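You operate a simulated robot arm through the tools that you are given. There is no shell and no other tool.

You are at the controls of a simulated robot arm. One attempt, no reset.

## Task
Coat the green dipper's nut in two dips, till the dip panel shows 20 m or less owed.
Fine: first over well 1, then over the cooler well 3; by its handle, one press of the dip button each, hands clear while the lift runs; stand it back; the wax is at 70 C at most and its heater stays on. Set down upright: what you pick out.

It is judged by the outcome, as a careful person would: the job done as asked, and still so three seconds after it is handed in. It fails if anything else is knocked over, pushed out of place, dropped, spilled or broken.

## Robot
A 6-joint arm with a two-finger parallel gripper, fixed in place. Base frame: the origin is at the foot of the arm, x ahead of it, y to its left, z up. Units: mm, rad, N and s.
With the tool pointing down near the work surface it reaches from about 260 to 680 mm from the base axis. Its first joint turns from -1.152 to 1.152 rad. Payload 2.9 kg.
The TCP is the grasp point between the finger pads, 30 mm short of the fingertips. In the tool frame z runs along the fingers and y along their closing line. Largest opening 110 mm; finger width 20, thickness 10; the body of the gripper, 48 by 112 mm, starts 55 mm behind the TCP.
Orientation is that of the tool frame in the base frame, as a unit quaternion [w, x, y, z]. With the fingers straight down and closing along the base's y, the tool's x points along the base's -x, its y along +y and its z along -z.

## Interface
- The arm moves only by the tool arm_command. Its argument "commands" is one flat list of numbers, 7 for each row, row after row: the turn, a rotation vector about the base's x, y, z in rad, then the shift along the base's x, y, z in cm, then the gripper command, from -1 (fully open) to 1 (shut), values between in proportion. In form: [wx, wy, wz, x, y, z, claw, wx, wy, wz, x, y, z, claw, ...]. A call has 1 to 20 rows; each row shifts and turns the commanded pose from where the row before left it. Rows are played at 5 a second. More than 50 mm and 0.15 rad between two rows, or a gripper value outside its range, and nothing of the call is played. A pose out of reach is approached as far as the arm can. The call stops where the force on the tool passes 40 N (or 10 N more than at its start, if that is more) or the arm is blocked; 0.2 s more then pass. The fingers move at their own pace (about 108 mm/s each) and stop on an object; they squeeze with about 39 N. The grip force told is the motor's: it shows also when the fingers shut on nothing. Time passes only in rows, and 0.2 s behind the last, so rows that do not move let the fingers close. The reply holds the time, the measured pose of the TCP, the force on the tool along the base axes, the opening and the grip force, in the units named above and with some noise, with the torque about the TCP (base axes, N m) and any sound that the robot's microphone picked up, and new pictures: "pictures" is both (left out), scene, wrist or none.
- Cameras (640 x 400 px; columns grow to the right, rows downward): "scene" is fixed at [77.7, 428.9, 1398.8]; the picture's right is [-0.77, -0.64, 0.00], its down [-0.30, 0.36, -0.89] and it looks along [0.57, -0.68, -0.46] (base axes); focal length 310 px, centre (320, 200). "wrist" rides on the gripper at [72, 17, -103] in the tool frame; the picture's right is [-0.23, 0.97, 0.00], its down [-0.76, -0.18, -0.62] and it looks along [-0.61, -0.14, 0.78] (tool axes); focal length 222 px, centre (320, 200). There is no depth. A picture from a camera that has moved, and an enlarged one, comes with that camera's place and axes in the base frame and with its lens.
- close_up(camera, box): a new picture of the part [left, top, right, bottom] of that camera's present view, enlarged. The clock stands still meanwhile.
- close_job(): hands the job in; it is judged then, once.

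Nothing tells you positions but the pictures and the camera data. Unless the task says otherwise, let go and move clear before handing in.

The tools are called as a command line: name --argument value ..., lists and objects as JSON in quotes. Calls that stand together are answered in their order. arm_command: Moves the arm, as the interface text tells. Its arguments: {"type":"object","properties":{"commands":{"type":"array","items":{"type":"number"}},"pictures":{"type":"string","enum":["both","scene","wrist","none"]}},"required":["commands"]} The other tools are called the same way: close_up (camera, box) takes an enlarged picture of a part of a camera's view; close_job () hands the job in.

At the start:

```text
time: 0.0
eef_pos: [423.9, -69.8, 1194.9]
ee_rot: [0.0, 0.0, 1.0, 0.0]
ft_force: [-0.4, 0.7, 0.0]
torque: [0.0, 0.05, -0.02]
opening: 109.8
finger_force: 0.1
```

scene: 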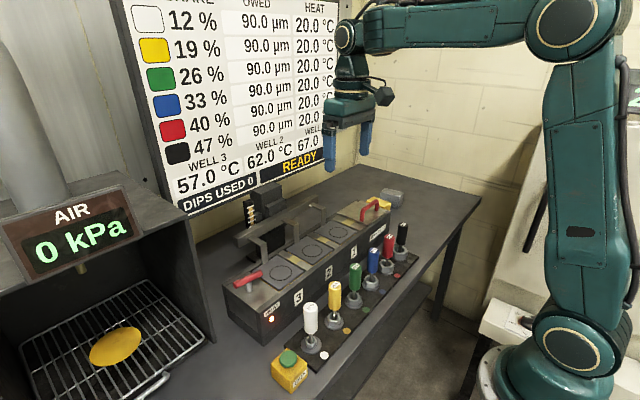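
wrist: 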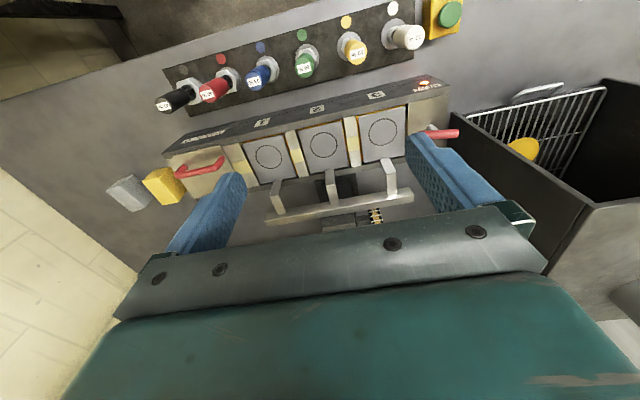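

I see a wax bath with three wells, a rack of six coloured dippers, a large panel, a yellow box with a green button, and a tray with a yellow disc. I'll take enlarged pictures before moving.

close_up --camera "scene" --box '[200, 180, 440, 400]'

close_up --camera "scene" --box '[110, 0, 350, 220]'

close_up --camera "wrist" --box '[140, 0, 480, 240]'

```text
1.82 times, centred on (320, 290) of scene
camera zoom: at [77.7, 428.9, 1398.8], right [-0.77, -0.64, 0.0], down [-0.3, 0.36, -0.89], along [0.57, -0.68, -0.46], focal length 564 px, centre (320, 36)
```

zoom: 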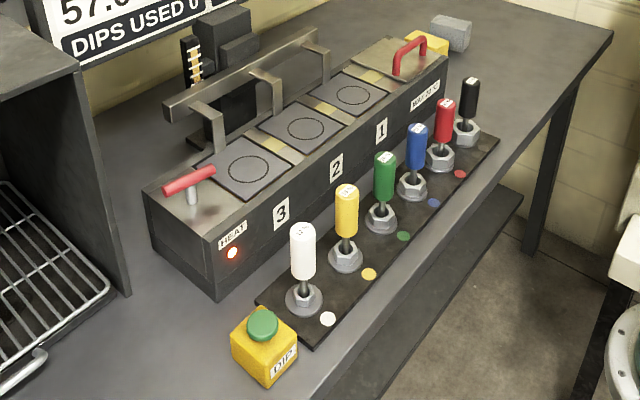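

```text
1.82 times, centred on (230, 110) of scene
camera zoom: at [77.7, 428.9, 1398.8], right [-0.77, -0.64, 0.0], down [-0.3, 0.36, -0.89], along [0.57, -0.68, -0.46], focal length 564 px, centre (484, 364)
```

zoom: 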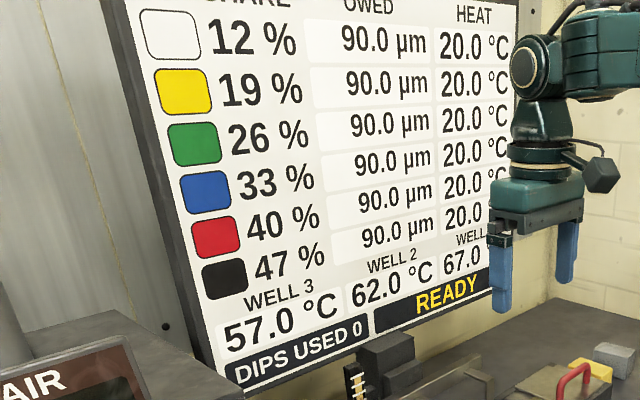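

```text
1.67 times, centred on (310, 120) of wrist
camera zoom: at [352.5, -52.1, 1298.6], right [0.23, 0.97, 0.0], down [0.76, -0.18, 0.62], along [0.61, -0.14, -0.78], focal length 370 px, centre (337, 333)
```

zoom: 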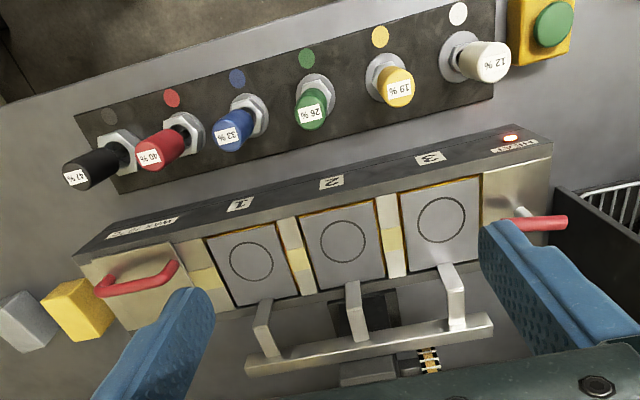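

The bath has well 1 at the far end and well 3 beside the heater lever, and the dippers stand on a rack strip. I want to read the small labels and see the lift in more detail.

close_up --camera "scene" --box '[340, 180, 430, 236]'

close_up --camera "scene" --box '[210, 180, 370, 280]'

close_up --camera "scene" --box '[300, 220, 420, 295]'

close_up --camera "scene" --box '[215, 250, 335, 325]'

```text
7.11 times, centred on (385, 208) of scene
camera zoom: at [77.7, 428.9, 1398.8], right [-0.77, -0.64, 0.0], down [-0.3, 0.36, -0.89], along [0.57, -0.68, -0.46], focal length 2204 px, centre (-142, 143)
```

zoom: 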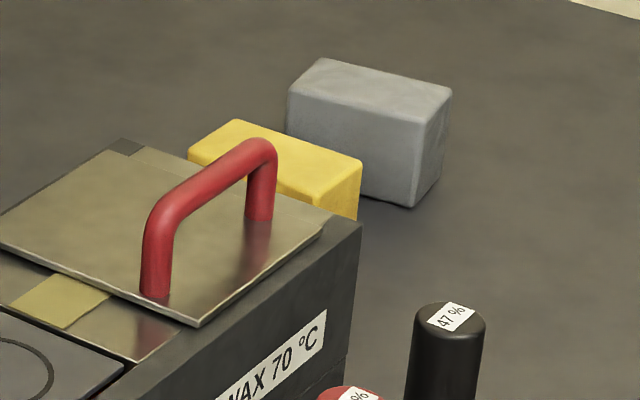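

```text
4.00 times, centred on (290, 230) of scene
camera zoom: at [77.7, 428.9, 1398.8], right [-0.77, -0.64, 0.0], down [-0.3, 0.36, -0.89], along [0.57, -0.68, -0.46], focal length 1240 px, centre (440, 80)
```

zoom: 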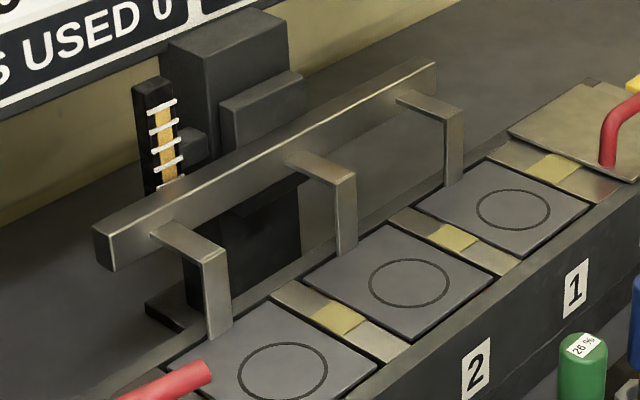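

```text
5.33 times, centred on (360, 258) of scene
camera zoom: at [77.7, 428.9, 1398.8], right [-0.77, -0.64, 0.0], down [-0.3, 0.36, -0.89], along [0.57, -0.68, -0.46], focal length 1653 px, centre (107, -107)
```

zoom: 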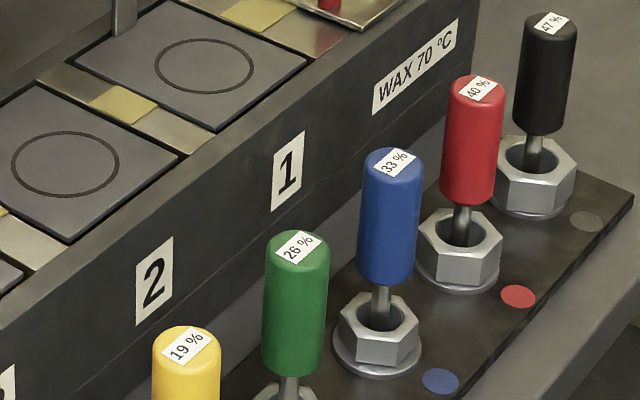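

```text
5.33 times, centred on (275, 288) of scene
camera zoom: at [77.7, 428.9, 1398.8], right [-0.77, -0.64, 0.0], down [-0.3, 0.36, -0.89], along [0.57, -0.68, -0.46], focal length 1653 px, centre (560, -267)
```

zoom: 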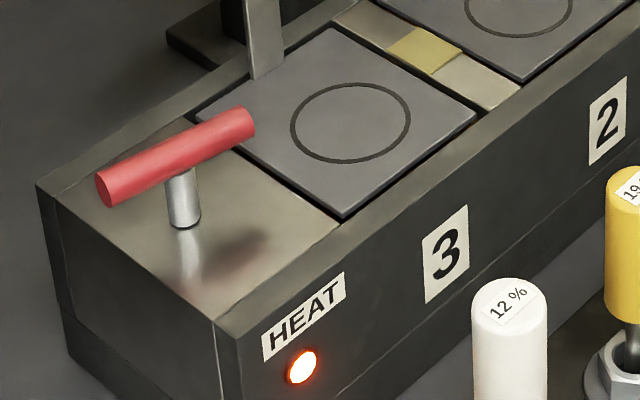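

Triangulated from the two views: well 1 is near (546, -213, 873), well 3 near (545, 28, 874), the green handle's top near (404, -97, 888) and the button near (393, 155, 825). I'll go down to hover over the green dipper with the fingers partly open and measure again.

arm_command --commands '[0, 0, 0, -0.4, -0.54, -3.9, -0.09, 0, 0, 0, -0.4, -0.54, -3.9, -0.09, 0, 0, 0, -0.4, -0.54, -3.9, -0.09, 0, 0, 0, -0.4, -0.54, -3.9, -0.09, 0, 0, 0, -0.4, -0.54, -3.9, -0.09, 0, 0, 0, 0, 0, 0, -0.09]' --pictures "both"

```text
time: 1.4
eef_pos: [403.3, -97.8, 999.0]
ee_rot: [0.0, 0.0, 1.0, 0.0]
ft_force: [0.4, -0.6, 0.2]
torque: [-0.02, 0.0, 0.02]
opening: 60.0
finger_force: 0.1
camera wrist: at [332.7, -80.1, 1102.3], right [0.23, 0.97, 0.0], down [0.76, -0.18, 0.62], along [0.61, -0.14, -0.78], focal length 222 px, centre (320, 200)
```

scene: 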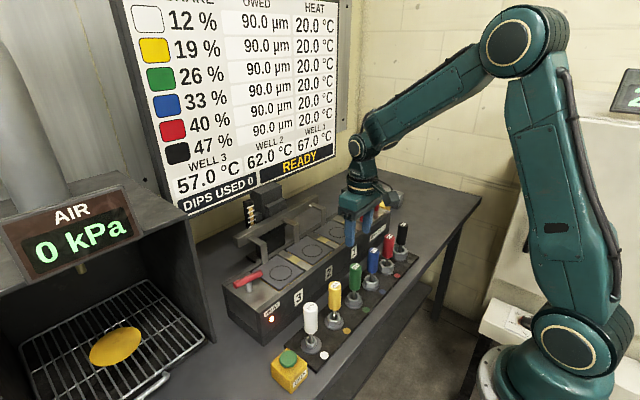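
wrist: 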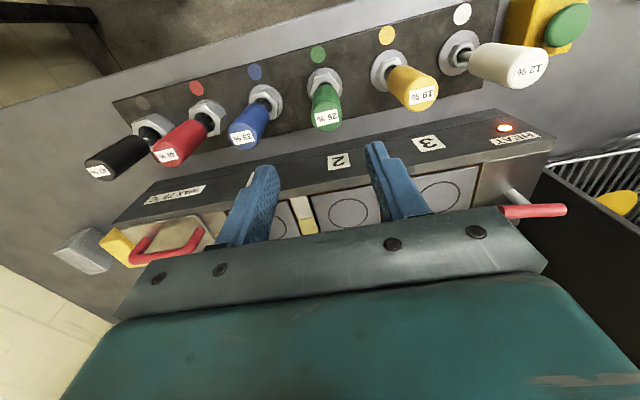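

The green dipper sits between the yellow and the blue one, nearly under the gripper. A close-up will fix its axis.

close_up --camera "wrist" --box '[270, 50, 398, 130]'

close_up --camera "scene" --box '[320, 200, 416, 260]'

close_up --camera "scene" --box '[320, 250, 416, 310]'

```text
5.00 times, centred on (334, 90) of wrist
camera zoom: at [332.7, -80.1, 1102.3], right [0.23, 0.97, 0.0], down [0.76, -0.18, 0.62], along [0.61, -0.14, -0.78], focal length 1111 px, centre (250, 750)
```

zoom: 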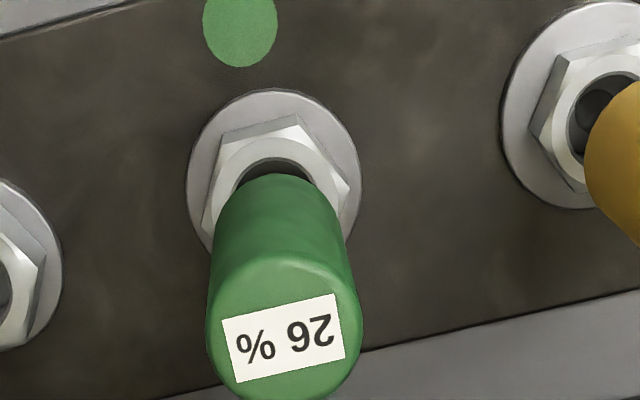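

```text
6.67 times, centred on (368, 230) of scene
camera zoom: at [77.7, 428.9, 1398.8], right [-0.77, -0.64, 0.0], down [-0.3, 0.36, -0.89], along [0.57, -0.68, -0.46], focal length 2066 px, centre (0, 0)
```

zoom: 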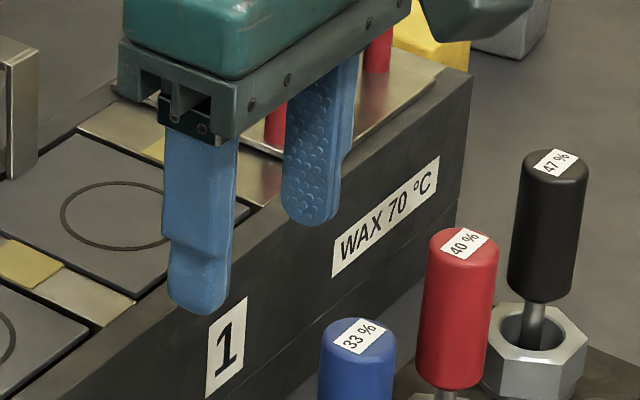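

```text
6.67 times, centred on (368, 280) of scene
camera zoom: at [77.7, 428.9, 1398.8], right [-0.77, -0.64, 0.0], down [-0.3, 0.36, -0.89], along [0.57, -0.68, -0.46], focal length 2066 px, centre (0, -333)
```

zoom: 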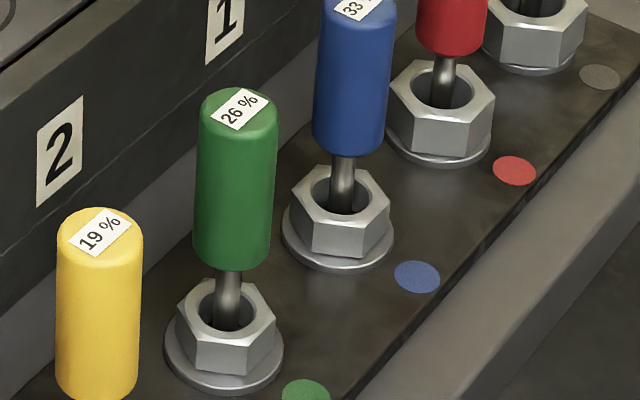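

Combining both views, the green handle's axis is near (398.5, -90), its top at about z 901 and its flange bottom at about z 777. I'll shift over it and drop to just above the handle to check.

arm_command --commands '[0, 0, 0, -0.25, 0.4, -2.0, -0.09, 0, 0, 0, -0.25, 0.4, -2.5, -0.09, 0, 0, 0, 0, 0, 0, -0.09]' --pictures "both"

close_up --camera "wrist" --box '[240, 60, 400, 160]'

close_up --camera "scene" --box '[300, 210, 396, 270]'

```text
time: 2.2
eef_pos: [399.1, -88.3, 954.3]
ee_rot: [0.0, 0.0, 1.0, 0.0]
ft_force: [0.3, 0.1, -0.4]
torque: [-0.02, 0.0, -0.01]
opening: 60.1
finger_force: 0.0
camera wrist: at [327.2, -71.8, 1058.2], right [0.23, 0.97, 0.0], down [0.76, -0.18, 0.62], along [0.61, -0.14, -0.78], focal length 222 px, centre (320, 200)
```

scene: 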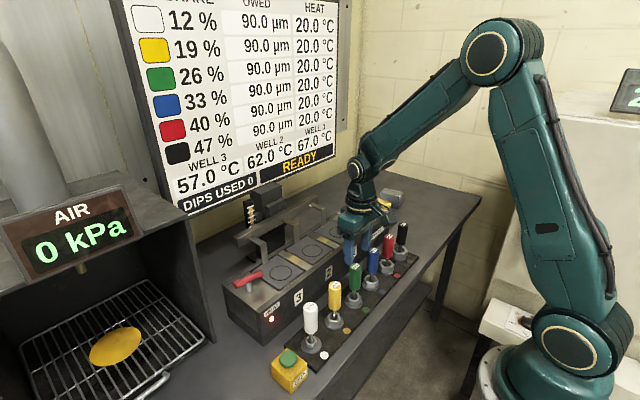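
wrist: 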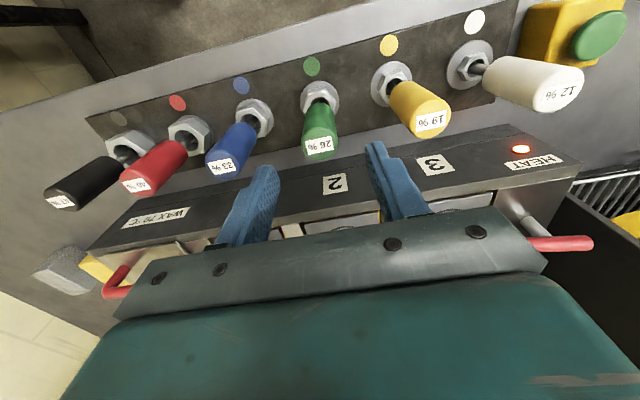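

```text
4.00 times, centred on (320, 110) of wrist
camera zoom: at [327.2, -71.8, 1058.2], right [0.23, 0.97, 0.0], down [0.76, -0.18, 0.62], along [0.61, -0.14, -0.78], focal length 888 px, centre (320, 560)
```

zoom: 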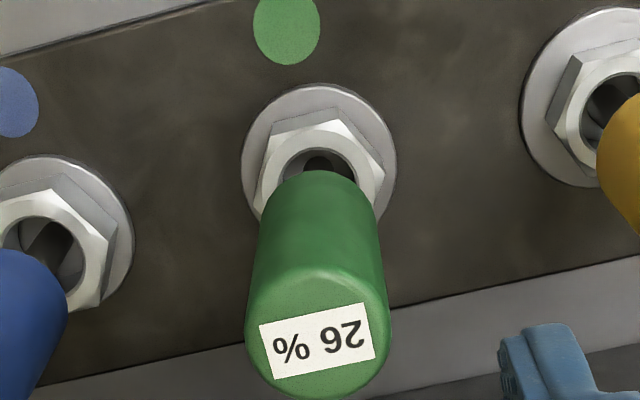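

```text
6.67 times, centred on (348, 240) of scene
camera zoom: at [77.7, 428.9, 1398.8], right [-0.77, -0.64, 0.0], down [-0.3, 0.36, -0.89], along [0.57, -0.68, -0.46], focal length 2066 px, centre (133, -67)
```

zoom: 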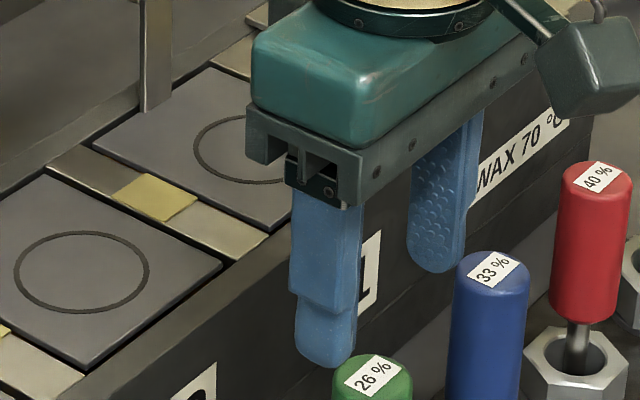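

The handle is centred between the fingers to within about 2 mm. I'll go down to about z 880, which leaves the tips above the handle's lower end, and close.

arm_command --commands '[0, 0, 0, -0.1, -0.05, -2.5, -0.09, 0, 0, 0, 0, 0, -2.5, -0.09, 0, 0, 0, 0, 0, -2.4, -0.09, 0, 0, 0, 0, 0, 0, -0.09]' --pictures "both"

close_up --camera "wrist" --box '[220, 80, 420, 205]'

close_up --camera "scene" --box '[300, 230, 396, 290]'

```text
time: 3.2
eef_pos: [397.5, -88.9, 881.2]
ee_rot: [0.0, 0.0, 1.0, 0.0]
ft_force: [0.1, -1.1, -1.3]
torque: [0.02, 0.03, 0.01]
opening: 60.0
finger_force: 0.0
camera wrist: at [326.3, -72.0, 984.4], right [0.23, 0.97, 0.0], down [0.76, -0.18, 0.62], along [0.61, -0.14, -0.78], focal length 222 px, centre (320, 200)
```

scene: 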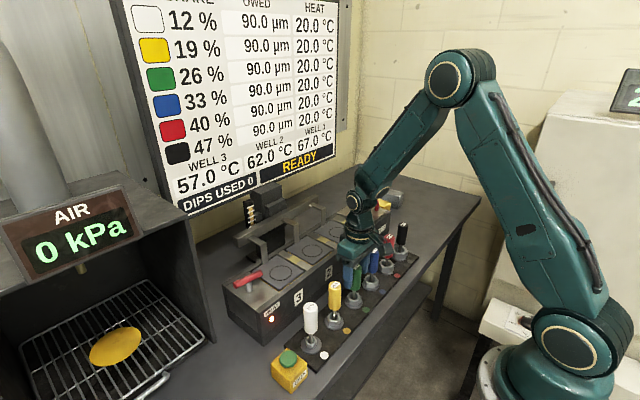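
wrist: 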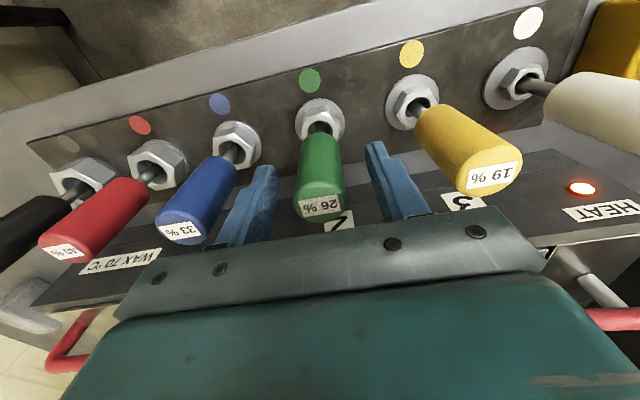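

```text
3.20 times, centred on (320, 142) of wrist
camera zoom: at [326.3, -72.0, 984.4], right [0.23, 0.97, 0.0], down [0.76, -0.18, 0.62], along [0.61, -0.14, -0.78], focal length 711 px, centre (320, 384)
```

zoom: 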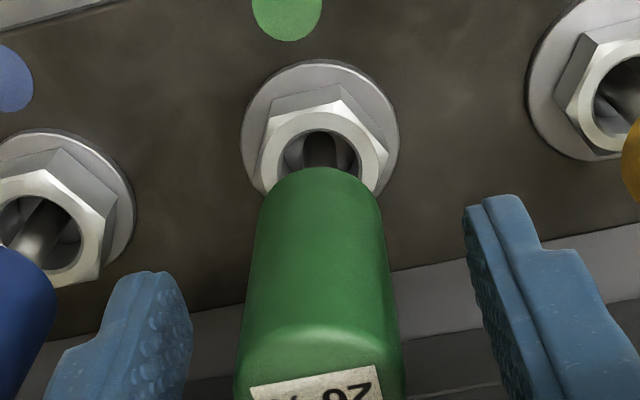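

```text
6.67 times, centred on (348, 260) of scene
camera zoom: at [77.7, 428.9, 1398.8], right [-0.77, -0.64, 0.0], down [-0.3, 0.36, -0.89], along [0.57, -0.68, -0.46], focal length 2066 px, centre (133, -200)
```

zoom: 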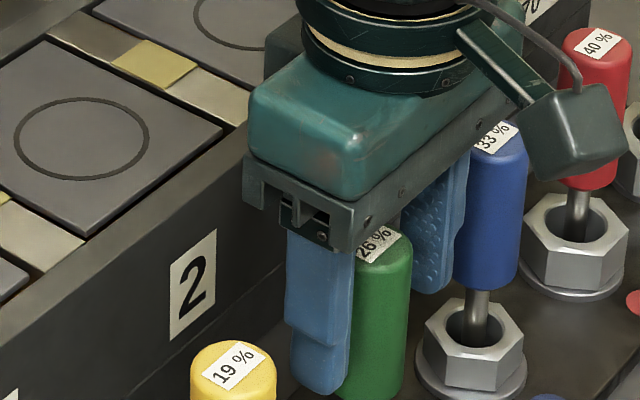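

The handle stands between the pads, its top well above the fingertips. Closing the fingers now.

arm_command --commands '[0, 0, 0, 0, 0, 0, 1, 0, 0, 0, 0, 0, 0, 1, 0, 0, 0, 0, 0, 0, 1]' --pictures "wrist"

```text
time: 4.0
eef_pos: [397.6, -88.7, 878.8]
ee_rot: [0.0, -0.001, 1.0, 0.0]
ft_force: [0.4, 0.2, -0.5]
torque: [0.07, -0.03, 0.02]
opening: 28.9
finger_force: 39.5
camera wrist: at [326.3, -72.0, 984.6], right [0.23, 0.97, 0.0], down [0.76, -0.18, 0.62], along [0.61, -0.14, -0.78], focal length 222 px, centre (320, 200)
```

wrist: 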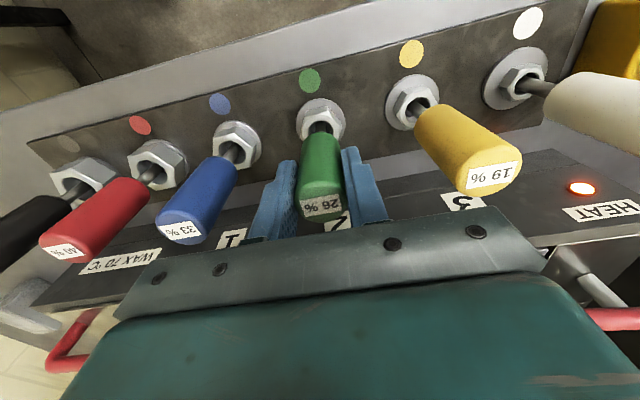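

The handle is gripped (opening 29 mm) with the dipper upright. I'll lift it straight up about 150 mm and look.

arm_command --commands '[0, 0, 0, 0, 0, 1, 1, 0, 0, 0, 0, 0, 3, 1, 0, 0, 0, 0, 0, 3.5, 1, 0, 0, 0, 0, 0, 3.5, 1, 0, 0, 0, 0, 0, 3, 1, 0, 0, 0, 0, 0, 1, 1, 0, 0, 0, 0, 0, 0, 1]' --pictures "both"

close_up --camera "scene" --box '[290, 180, 418, 260]'

```text
time: 5.6
eef_pos: [398.4, -87.8, 1030.5]
ee_rot: [0.001, 0.0, 1.0, 0.0]
ft_force: [0.3, 0.6, -1.7]
torque: [0.02, -0.02, 0.02]
opening: 29.3
finger_force: 38.7
camera wrist: at [326.4, -71.3, 1135.4], right [0.23, 0.97, 0.0], down [0.76, -0.18, 0.62], along [0.61, -0.14, -0.78], focal length 222 px, centre (320, 200)
```

scene: 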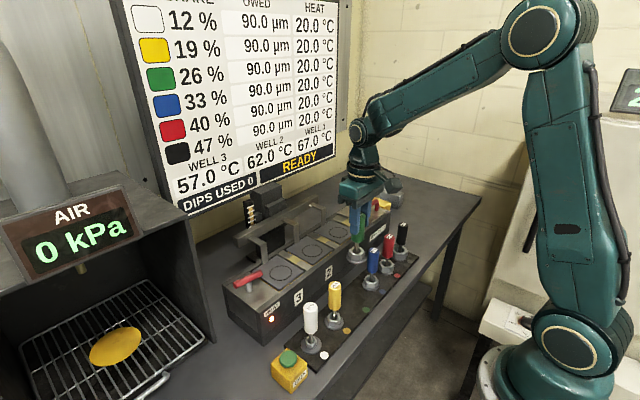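
wrist: 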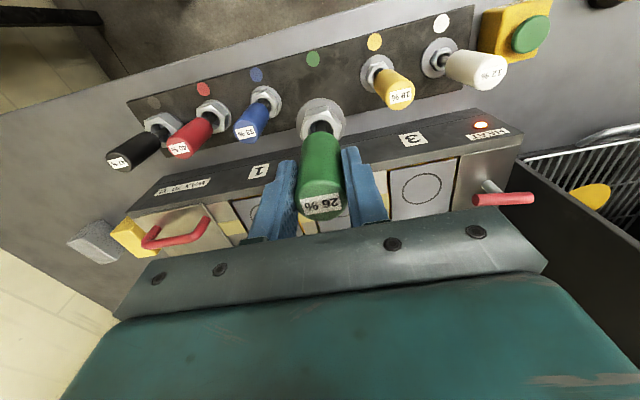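

```text
5.00 times, centred on (354, 220) of scene
camera zoom: at [77.7, 428.9, 1398.8], right [-0.77, -0.64, 0.0], down [-0.3, 0.36, -0.89], along [0.57, -0.68, -0.46], focal length 1550 px, centre (150, 100)
```

zoom: 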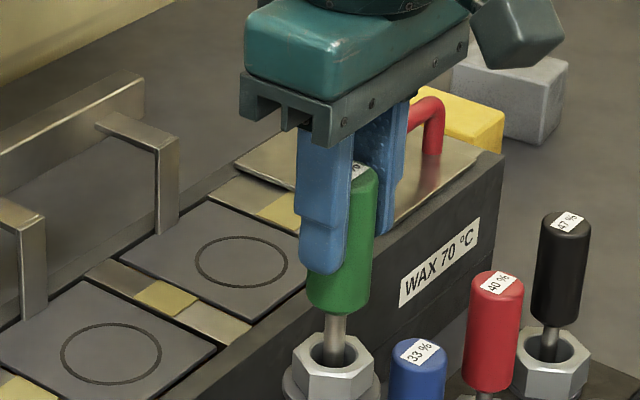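

The dipper hangs straight in the grip. I'll carry it across to hover over well 1, with its bottom about 50 mm above the plate.

arm_command --commands '[0, 0, 0, 1.5, -1.3, 0, 1, 0, 0, 0, 2.5, -2.1, 0, 1, 0, 0, 0, 2.9, -2.4, 0, 1, 0, 0, 0, 2.9, -2.4, 0, 1, 0, 0, 0, 2.5, -2.1, 0, 1, 0, 0, 0, 1.5, -1.3, 0, 1, 0, 0, 0, 0.9, -0.8, 0, 1, 0, 0, 0, 0, 0, 0, 1]' --pictures "both"

close_up --camera "scene" --box '[280, 170, 408, 250]'

close_up --camera "wrist" --box '[220, 60, 428, 190]'

```text
time: 7.4
eef_pos: [543.2, -213.8, 1031.0]
ee_rot: [0.001, 0.0, 1.0, 0.0]
ft_force: [0.3, 1.1, -1.5]
torque: [0.01, 0.04, -0.01]
opening: 29.4
finger_force: 38.5
camera wrist: at [473.3, -196.0, 1134.2], right [0.23, 0.97, 0.0], down [0.76, -0.18, 0.62], along [0.61, -0.14, -0.78], focal length 222 px, centre (320, 200)
```

scene: 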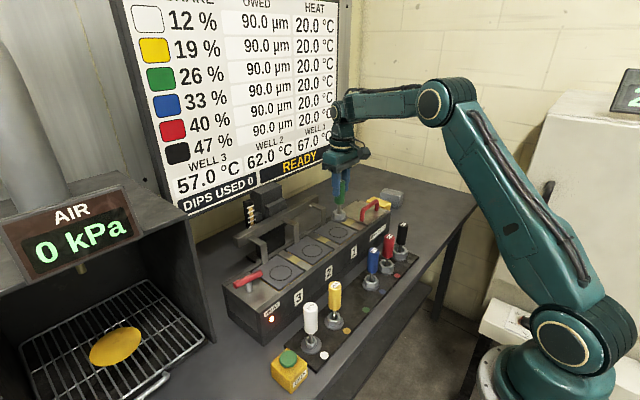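
wrist: 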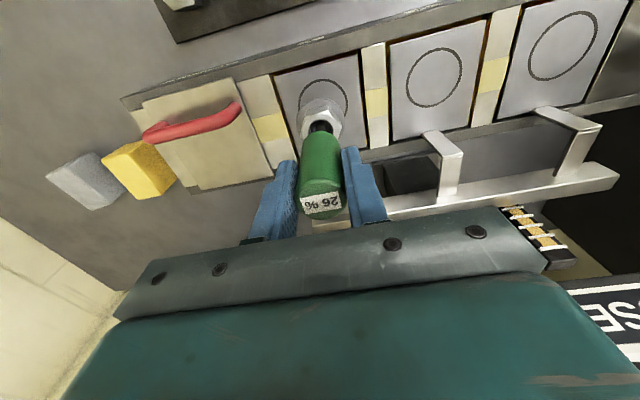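

```text
5.00 times, centred on (344, 210) of scene
camera zoom: at [77.8, 428.9, 1398.8], right [-0.77, -0.64, 0.0], down [-0.3, 0.36, -0.89], along [0.57, -0.68, -0.46], focal length 1550 px, centre (200, 150)
```

zoom: 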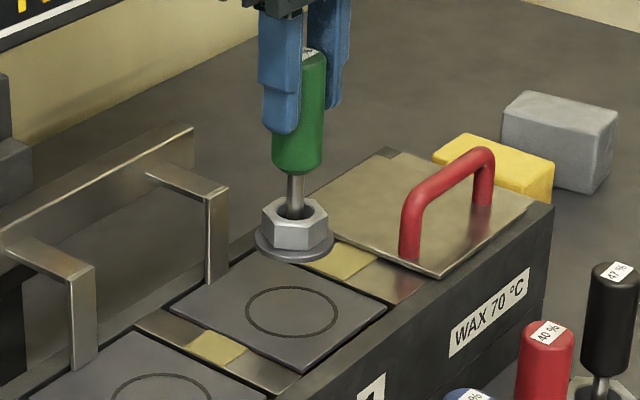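

```text
3.08 times, centred on (324, 125) of wrist
camera zoom: at [473.3, -196.0, 1134.2], right [0.23, 0.97, 0.0], down [0.76, -0.18, 0.62], along [0.61, -0.14, -0.78], focal length 684 px, centre (308, 431)
```

zoom: 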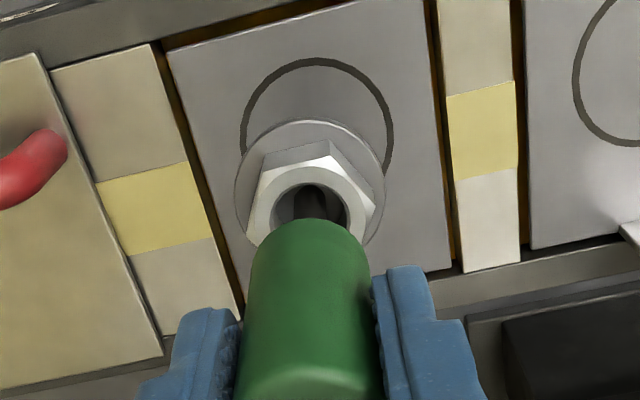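

Well 1's circle centre comes out at about (542, -210, 875), so I need to shift about -2.5 mm in x and +3 mm in y. I'll do that and go down to just above the plate.

arm_command --commands '[0, 0, 0, -0.25, 0.3, -0.5, 1, 0, 0, 0, 0, 0, -1.5, 1, 0, 0, 0, 0, 0, -1.5, 1, 0, 0, 0, 0, 0, -0.8, 1, 0, 0, 0, 0, 0, 0, 1]' --pictures "both"

close_up --camera "scene" --box '[300, 190, 380, 240]'

close_up --camera "wrist" --box '[240, 60, 400, 160]'

```text
time: 8.6
eef_pos: [542.0, -209.9, 987.0]
ee_rot: [0.001, 0.001, 1.0, 0.0]
ft_force: [-0.3, -0.1, -1.8]
torque: [-0.01, 0.0, 0.01]
opening: 29.1
finger_force: 38.9
camera wrist: at [471.0, -192.9, 1091.1], right [0.23, 0.97, 0.0], down [0.76, -0.18, 0.62], along [0.61, -0.14, -0.78], focal length 222 px, centre (320, 200)
```

scene: 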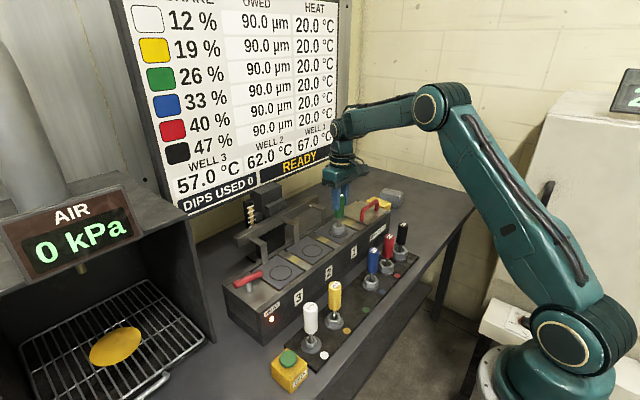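
wrist: 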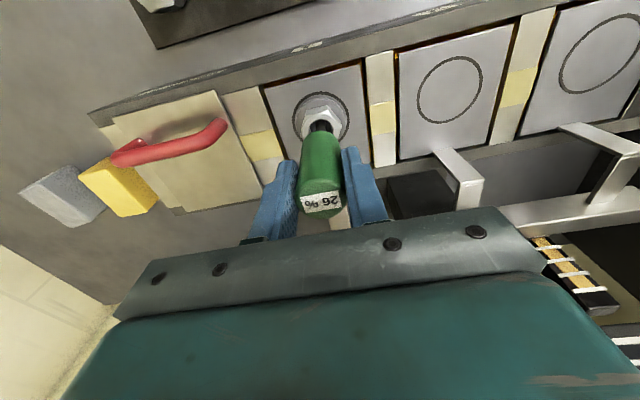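

```text
8.00 times, centred on (340, 215) of scene
camera zoom: at [77.7, 428.9, 1398.8], right [-0.77, -0.64, 0.0], down [-0.3, 0.36, -0.89], along [0.57, -0.68, -0.46], focal length 2480 px, centre (160, 80)
```

zoom: 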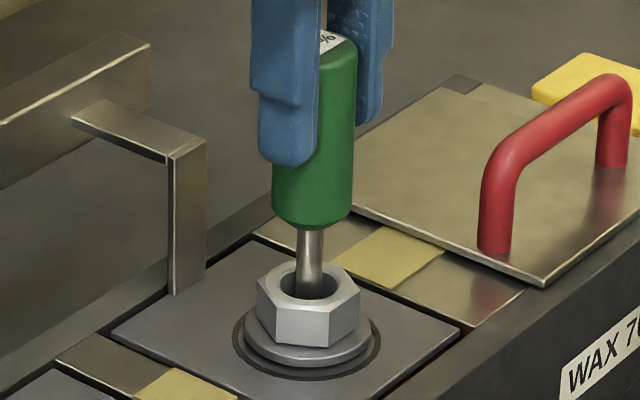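

```text
4.00 times, centred on (320, 110) of wrist
camera zoom: at [471.0, -192.9, 1091.1], right [0.23, 0.97, 0.0], down [0.76, -0.18, 0.62], along [0.61, -0.14, -0.78], focal length 888 px, centre (320, 560)
```

zoom: 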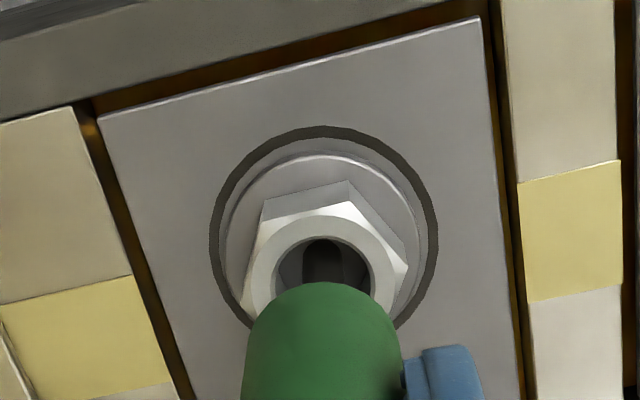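

The nut sits concentric over circle 1 with only a few millimetres left. I'll lower in small steps and watch the force.

arm_command --commands '[0, 0, 0, 0, 0, -0.15, 1, 0, 0, 0, 0, 0, -0.15, 1, 0, 0, 0, 0, 0, -0.1, 1, 0, 0, 0, 0, 0, 0, 1]' --pictures "none"

close_up --camera "scene" --box '[308, 205, 372, 245]'

```text
time: 9.6
eef_pos: [543.4, -210.5, 983.5]
ee_rot: [0.002, 0.0, 1.0, 0.0]
ft_force: [-1.1, 2.0, 5.2]
torque: [0.24, 0.18, -0.01]
opening: 28.9
finger_force: 39.4
```

```text
10.00 times, centred on (340, 225) of scene
camera zoom: at [77.6, 429.0, 1398.7], right [-0.77, -0.64, 0.0], down [-0.3, 0.36, -0.89], along [0.57, -0.68, -0.46], focal length 3100 px, centre (120, -50)
```

zoom: 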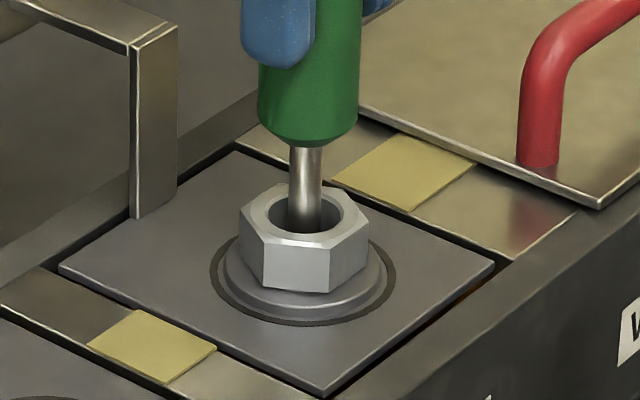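

The nut has touched down on the plate (about 7 N) and sits inside circle 1. I'll open the fingers partway and lift straight off.

arm_command --commands '[0, 0, 0, 0, 0, 0, 0.2, 0, 0, 0, 0, 0, 0, -0.09, 0, 0, 0, 0, 0, 0, -0.09]' --pictures "wrist"

close_up --camera "scene" --box '[300, 190, 380, 240]'

```text
time: 10.4
eef_pos: [542.6, -209.8, 982.0]
ee_rot: [0.0, 0.0, 1.0, 0.0]
ft_force: [0.3, 1.4, 0.3]
torque: [-0.01, 0.01, 0.02]
opening: 60.1
finger_force: 0.0
camera wrist: at [471.0, -192.8, 1087.6], right [0.23, 0.97, 0.0], down [0.76, -0.18, 0.62], along [0.61, -0.14, -0.78], focal length 222 px, centre (320, 200)
```

wrist: 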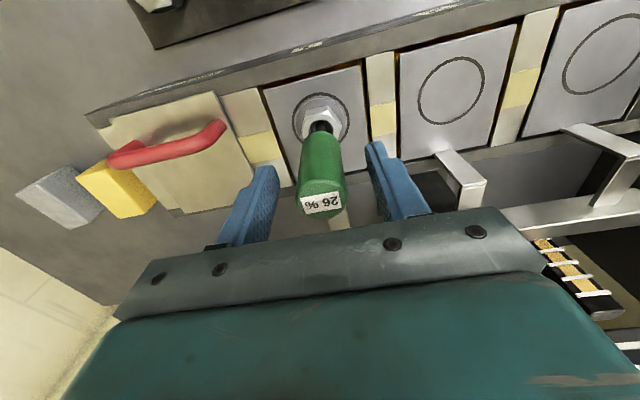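

```text
8.00 times, centred on (340, 215) of scene
camera zoom: at [77.7, 428.9, 1398.8], right [-0.77, -0.64, 0.0], down [-0.3, 0.36, -0.89], along [0.57, -0.68, -0.46], focal length 2480 px, centre (160, 80)
```

zoom: 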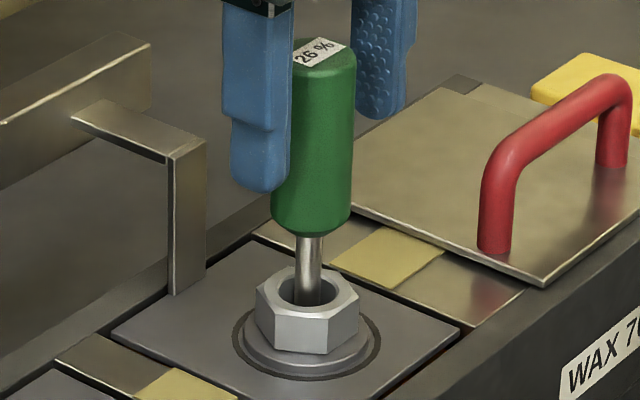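

It stands freely in circle 1. I'll rise 120 mm, then travel high to above the dip button with the fingers shut.

arm_command --commands '[0, 0, 0, 0, 0, 1, -0.09, 0, 0, 0, 0, 0, 3, -0.09, 0, 0, 0, 0, 0, 4, -0.09, 0, 0, 0, 0, 0, 4, -0.09, 0, 0, 0, -0.8, 2.0, 0, 1, 0, 0, 0, -1.5, 3.6, 0, 1, 0, 0, 0, -1.8, 4.4, 0, 1, 0, 0, 0, -1.9, 4.5, 0, 1, 0, 0, 0, -1.9, 4.5, 0, 1, 0, 0, 0, -1.9, 4.5, 0, 1, 0, 0, 0, -1.9, 4.5, 0, 1, 0, 0, 0, -1.6, 4.0, 0, 1, 0, 0, 0, -1.1, 2.8, 0, 1, 0, 0, 0, -0.6, 1.7, 0, 1, 0, 0, 0, 0, 0, 0, 1]' --pictures "both"

close_up --camera "wrist" --box '[220, 20, 420, 145]'

close_up --camera "scene" --box '[240, 320, 336, 380]'

```text
time: 13.6
eef_pos: [392.7, 155.3, 1103.1]
ee_rot: [0.0, 0.0, 1.0, -0.001]
ft_force: [0.1, 0.1, 0.1]
torque: [-0.02, 0.01, 0.02]
opening: 0.3
finger_force: 37.2
camera wrist: at [321.5, 172.6, 1207.4], right [0.23, 0.97, 0.0], down [0.76, -0.18, 0.62], along [0.61, -0.14, -0.78], focal length 222 px, centre (320, 200)
```

scene: 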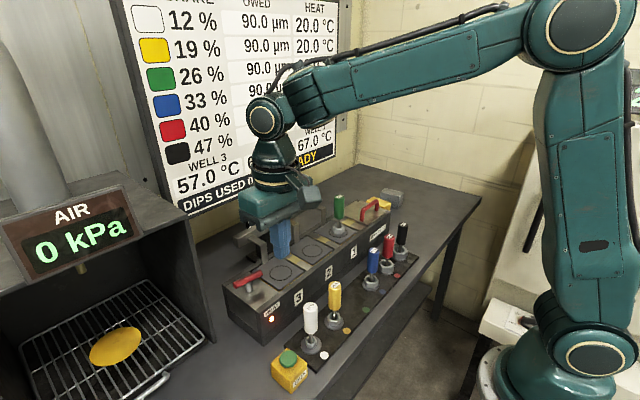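
wrist: 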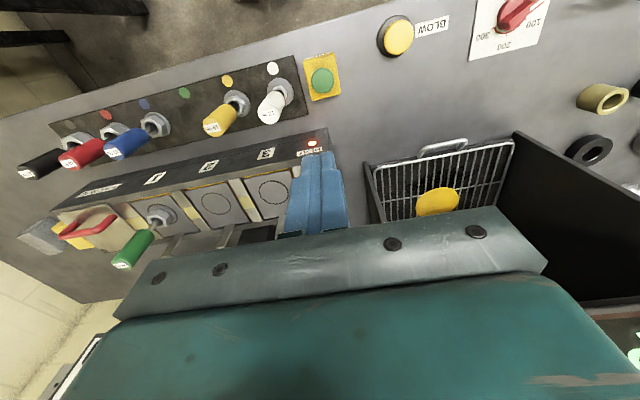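

```text
3.20 times, centred on (320, 82) of wrist
camera zoom: at [321.5, 172.6, 1207.4], right [0.23, 0.97, 0.0], down [0.76, -0.18, 0.62], along [0.61, -0.14, -0.78], focal length 711 px, centre (320, 576)
```

zoom: 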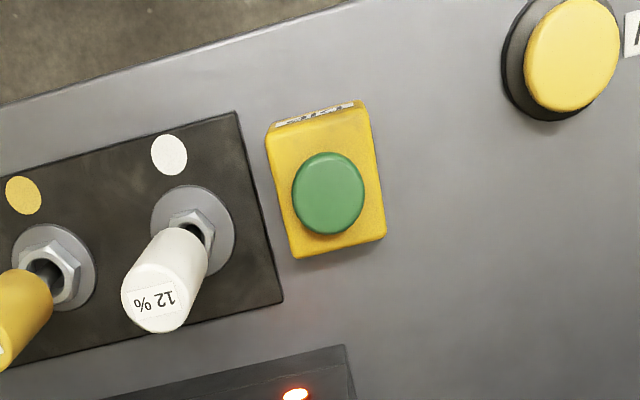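

```text
6.67 times, centred on (288, 350) of scene
camera zoom: at [77.7, 429.0, 1398.8], right [-0.77, -0.64, 0.0], down [-0.3, 0.36, -0.89], along [0.57, -0.68, -0.46], focal length 2066 px, centre (533, -800)
```

zoom: 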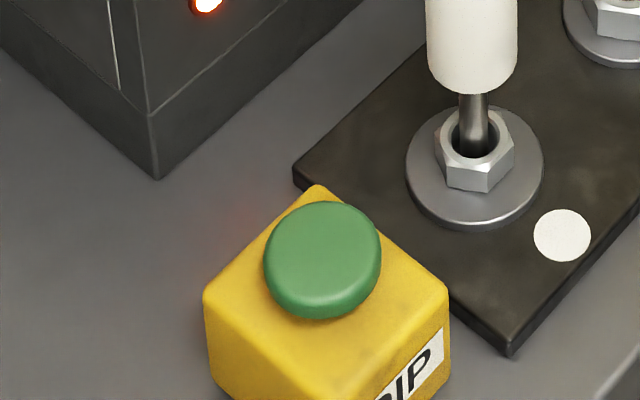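

The DIP button's top is near (391.5, 157.5, 820) and about 35 mm across. The white dipper is close to where the gripper body would come down, so I'll turn the gripper 90° up here to keep its long side away from it.

arm_command --commands '[0, 0, -0.1428, 0, 0, 0, 1, 0, 0, -0.1428, 0, 0, 0, 1, 0, 0, -0.1428, 0, 0, 0, 1, 0, 0, -0.1428, 0, 0, 0, 1, 0, 0, -0.1428, 0, 0, 0, 1, 0, 0, -0.1428, 0, 0, 0, 1, 0, 0, -0.1428, 0, 0, 0, 1, 0, 0, -0.1428, 0, 0, 0, 1, 0, 0, -0.1428, 0, 0, 0, 1, 0, 0, -0.1428, 0, 0, 0, 1, 0, 0, -0.1428, -0.1, 0.2, 0, 1, 0, 0, 0, 0, 0, -3, 1, 0, 0, 0, 0, 0, -4, 1, 0, 0, 0, 0, 0, -4, 1, 0, 0, 0, 0, 0, -4, 1, 0, 0, 0, 0, 0, -3, 1, 0, 0, 0, 0, 0, 0, 1]' --pictures "both"

close_up --camera "scene" --box '[200, 260, 360, 360]'

```text
time: 17.2
eef_pos: [391.9, 155.9, 922.5]
ee_rot: [0.001, 0.708, 0.706, 0.001]
ft_force: [-0.1, -0.7, -0.2]
torque: [-0.02, 0.01, 0.0]
opening: 0.0
finger_force: 37.8
camera wrist: at [409.4, 229.6, 1026.9], right [0.97, -0.23, 0.0], down [-0.18, -0.76, 0.62], along [-0.14, -0.61, -0.78], focal length 222 px, centre (320, 200)
```

scene: 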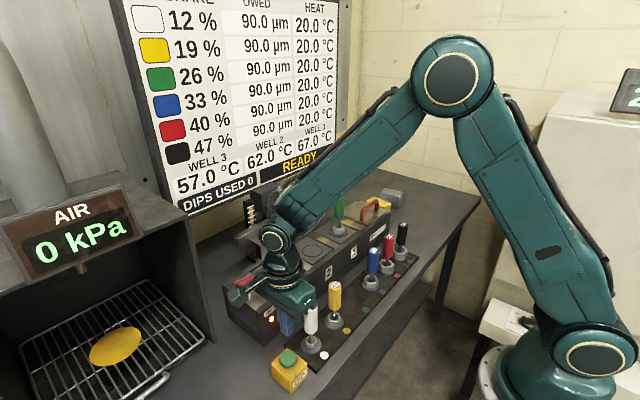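
wrist: 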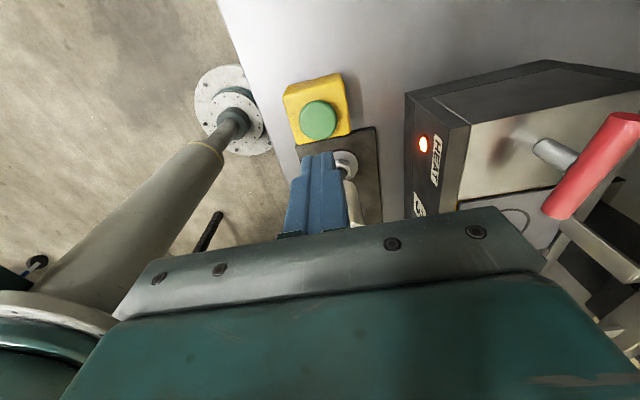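

```text
4.00 times, centred on (280, 310) of scene
camera zoom: at [77.7, 428.9, 1398.8], right [-0.77, -0.64, 0.0], down [-0.3, 0.36, -0.89], along [0.57, -0.68, -0.46], focal length 1240 px, centre (480, -240)
```

zoom: 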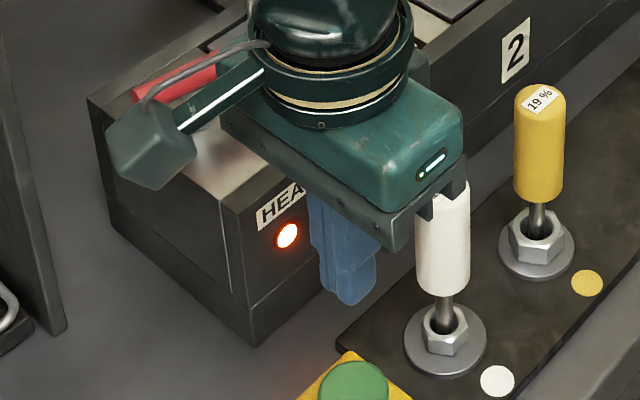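

Aligned within a few millimetres: the button's centre is about 2.5 mm further in +y. I'll shift and lower to just above it.

arm_command --commands '[0, 0, 0, 0, 0.25, -1.5, 1, 0, 0, 0, 0, 0, -2.0, 1, 0, 0, 0, 0, 0, -1.5, 1, 0, 0, 0, 0, 0, -0.8, 1, 0, 0, 0, 0, 0, 0, 1]' --pictures "wrist"

close_up --camera "scene" --box '[240, 310, 336, 370]'

```text
time: 18.4
eef_pos: [391.8, 159.7, 865.9]
ee_rot: [0.0, 0.706, 0.708, 0.0]
ft_force: [-0.1, -0.6, 0.0]
torque: [0.0, -0.01, 0.0]
opening: 0.1
finger_force: 37.6
camera wrist: at [409.9, 232.3, 969.4], right [0.97, -0.23, 0.0], down [-0.18, -0.76, 0.62], along [-0.14, -0.61, -0.78], focal length 222 px, centre (320, 200)
```

wrist: 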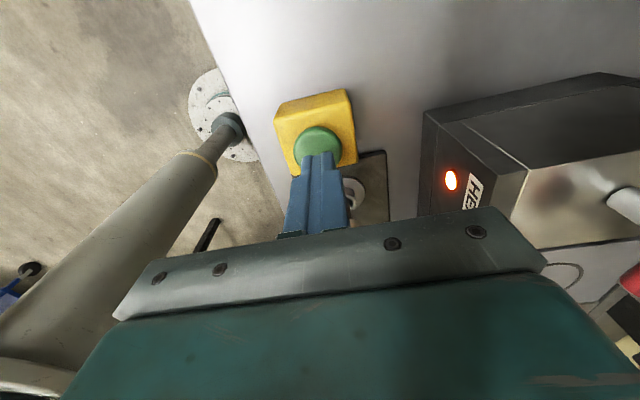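

```text
6.67 times, centred on (288, 340) of scene
camera zoom: at [77.7, 428.9, 1398.8], right [-0.77, -0.64, 0.0], down [-0.3, 0.36, -0.89], along [0.57, -0.68, -0.46], focal length 2066 px, centre (533, -733)
```

zoom: 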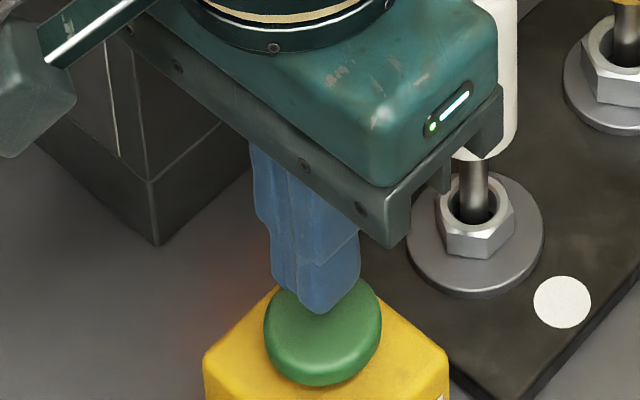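

The tips are over the button with about 15 mm to go. Lowering gently towards contact.

arm_command --commands '[0, 0, 0, 0, -0.1, -0.7, 1, 0, 0, 0, 0, 0, -0.4, 1, 0, 0, 0, 0, 0, -0.2, 1, 0, 0, 0, 0, 0, 0, 1]' --pictures "scene"

```text
time: 19.4
eef_pos: [390.3, 158.7, 851.9]
ee_rot: [0.0, 0.707, 0.707, 0.0]
ft_force: [0.2, 0.5, 0.7]
torque: [0.04, -0.04, -0.01]
opening: 0.0
finger_force: 37.2
```

scene: 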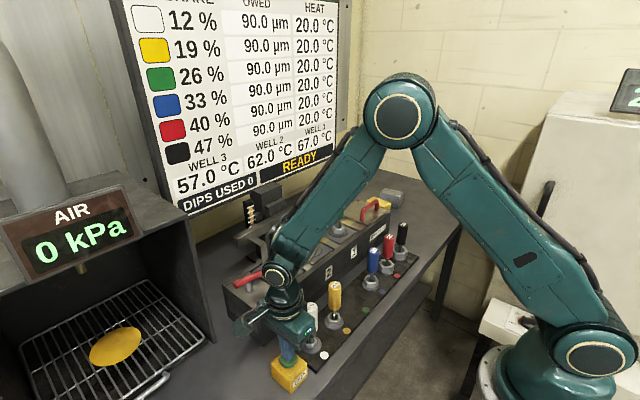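

Nearly touching, and the panel still says READY. I'll press further in 2 mm steps.

arm_command --commands '[0, 0, 0, 0, 0, -0.2, 1, 0, 0, 0, 0, 0, -0.2, 1]' --pictures "scene"

```text
time: 20.0
eef_pos: [391.8, 157.9, 850.0]
ee_rot: [0.0, 0.707, 0.707, 0.0]
ft_force: [0.9, -1.1, 2.8]
torque: [-0.04, -0.02, -0.01]
opening: 0.0
finger_force: 37.4
heard: click
```

scene: 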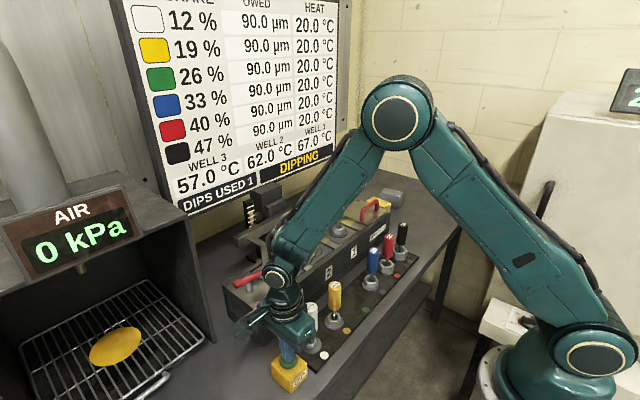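

One click was heard and the panel shows DIPPING with 1 dip used. I'll raise the hand straight off the button and wait clear.

arm_command --commands '[0, 0, 0, 0, 0, 1.5, 1, 0, 0, 0, 0, 0, 3, 1, 0, 0, 0, 0, 0, 4, 1, 0, 0, 0, 0, 0, 4, 1, 0, 0, 0, 0, 0, 4, 1, 0, 0, 0, 0, 0, 3, 1, 0, 0, 0, 0, 0, 0, 1]' --pictures "scene"

close_up --camera "scene" --box '[230, 150, 390, 250]'

```text
time: 21.6
eef_pos: [390.6, 159.3, 1043.8]
ee_rot: [0.0, 0.707, 0.707, 0.001]
ft_force: [0.4, 0.1, 0.7]
torque: [0.03, 0.01, -0.01]
opening: 0.0
finger_force: 37.6
```

scene: 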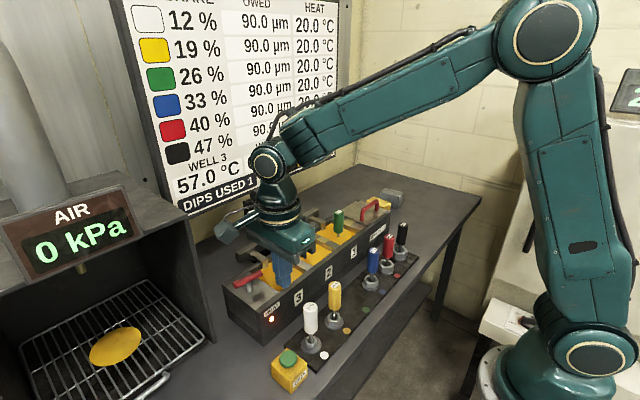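

```text
4.00 times, centred on (310, 200) of scene
camera zoom: at [77.7, 428.9, 1398.8], right [-0.77, -0.64, 0.0], down [-0.3, 0.36, -0.89], along [0.57, -0.68, -0.46], focal length 1240 px, centre (360, 200)
```

zoom: 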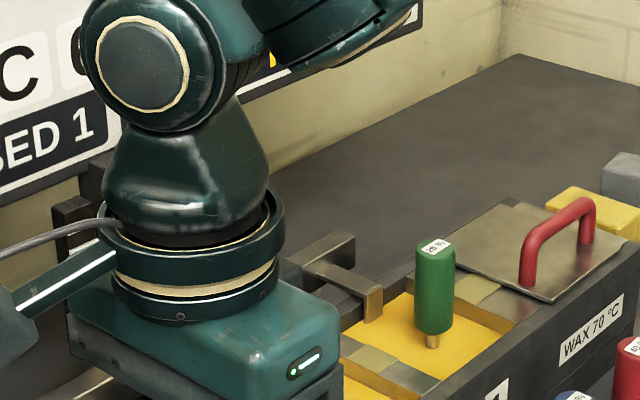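

The nut is under the wax and the lift is running. I'll lower a little over the button, still well clear of it and the bath, so that I can read the panel, and wait.

arm_command --commands '[0, 0, 0, 0, 0, -3, 1, 0, 0, 0, 0, 0, -4, 1, 0, 0, 0, 0, 0, -4, 1, 0, 0, 0, 0, 0, -1, 1, 0, 0, 0, 0, 0, 0, 1]' --pictures "scene"

close_up --camera "scene" --box '[130, 0, 350, 220]'

```text
time: 22.8
eef_pos: [390.3, 158.1, 921.9]
ee_rot: [0.0, 0.708, 0.707, -0.001]
ft_force: [0.5, -0.5, 0.0]
torque: [0.02, -0.01, 0.02]
opening: 0.0
finger_force: 37.6
```

scene: 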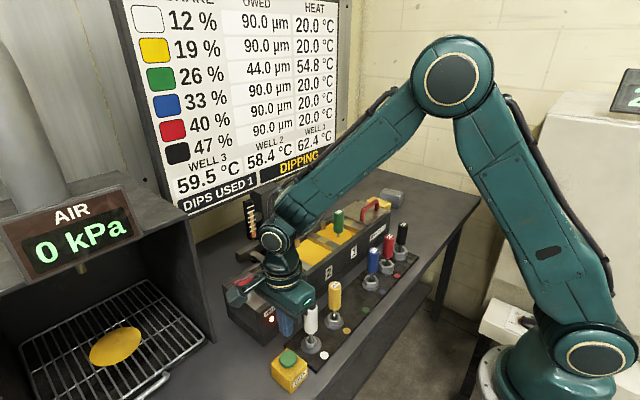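

```text
1.82 times, centred on (240, 110) of scene
camera zoom: at [77.7, 428.9, 1398.8], right [-0.77, -0.64, 0.0], down [-0.3, 0.36, -0.89], along [0.57, -0.68, -0.46], focal length 564 px, centre (466, 364)
```

zoom: 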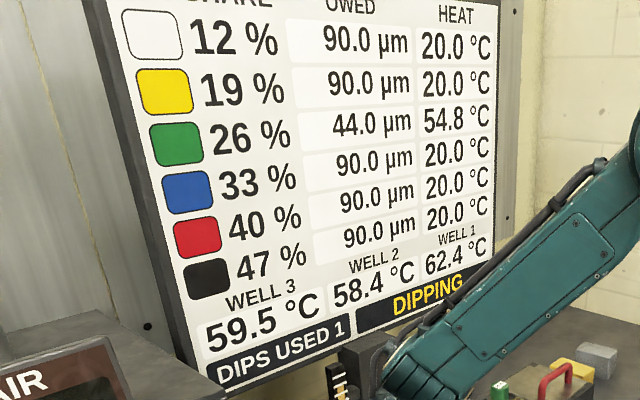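

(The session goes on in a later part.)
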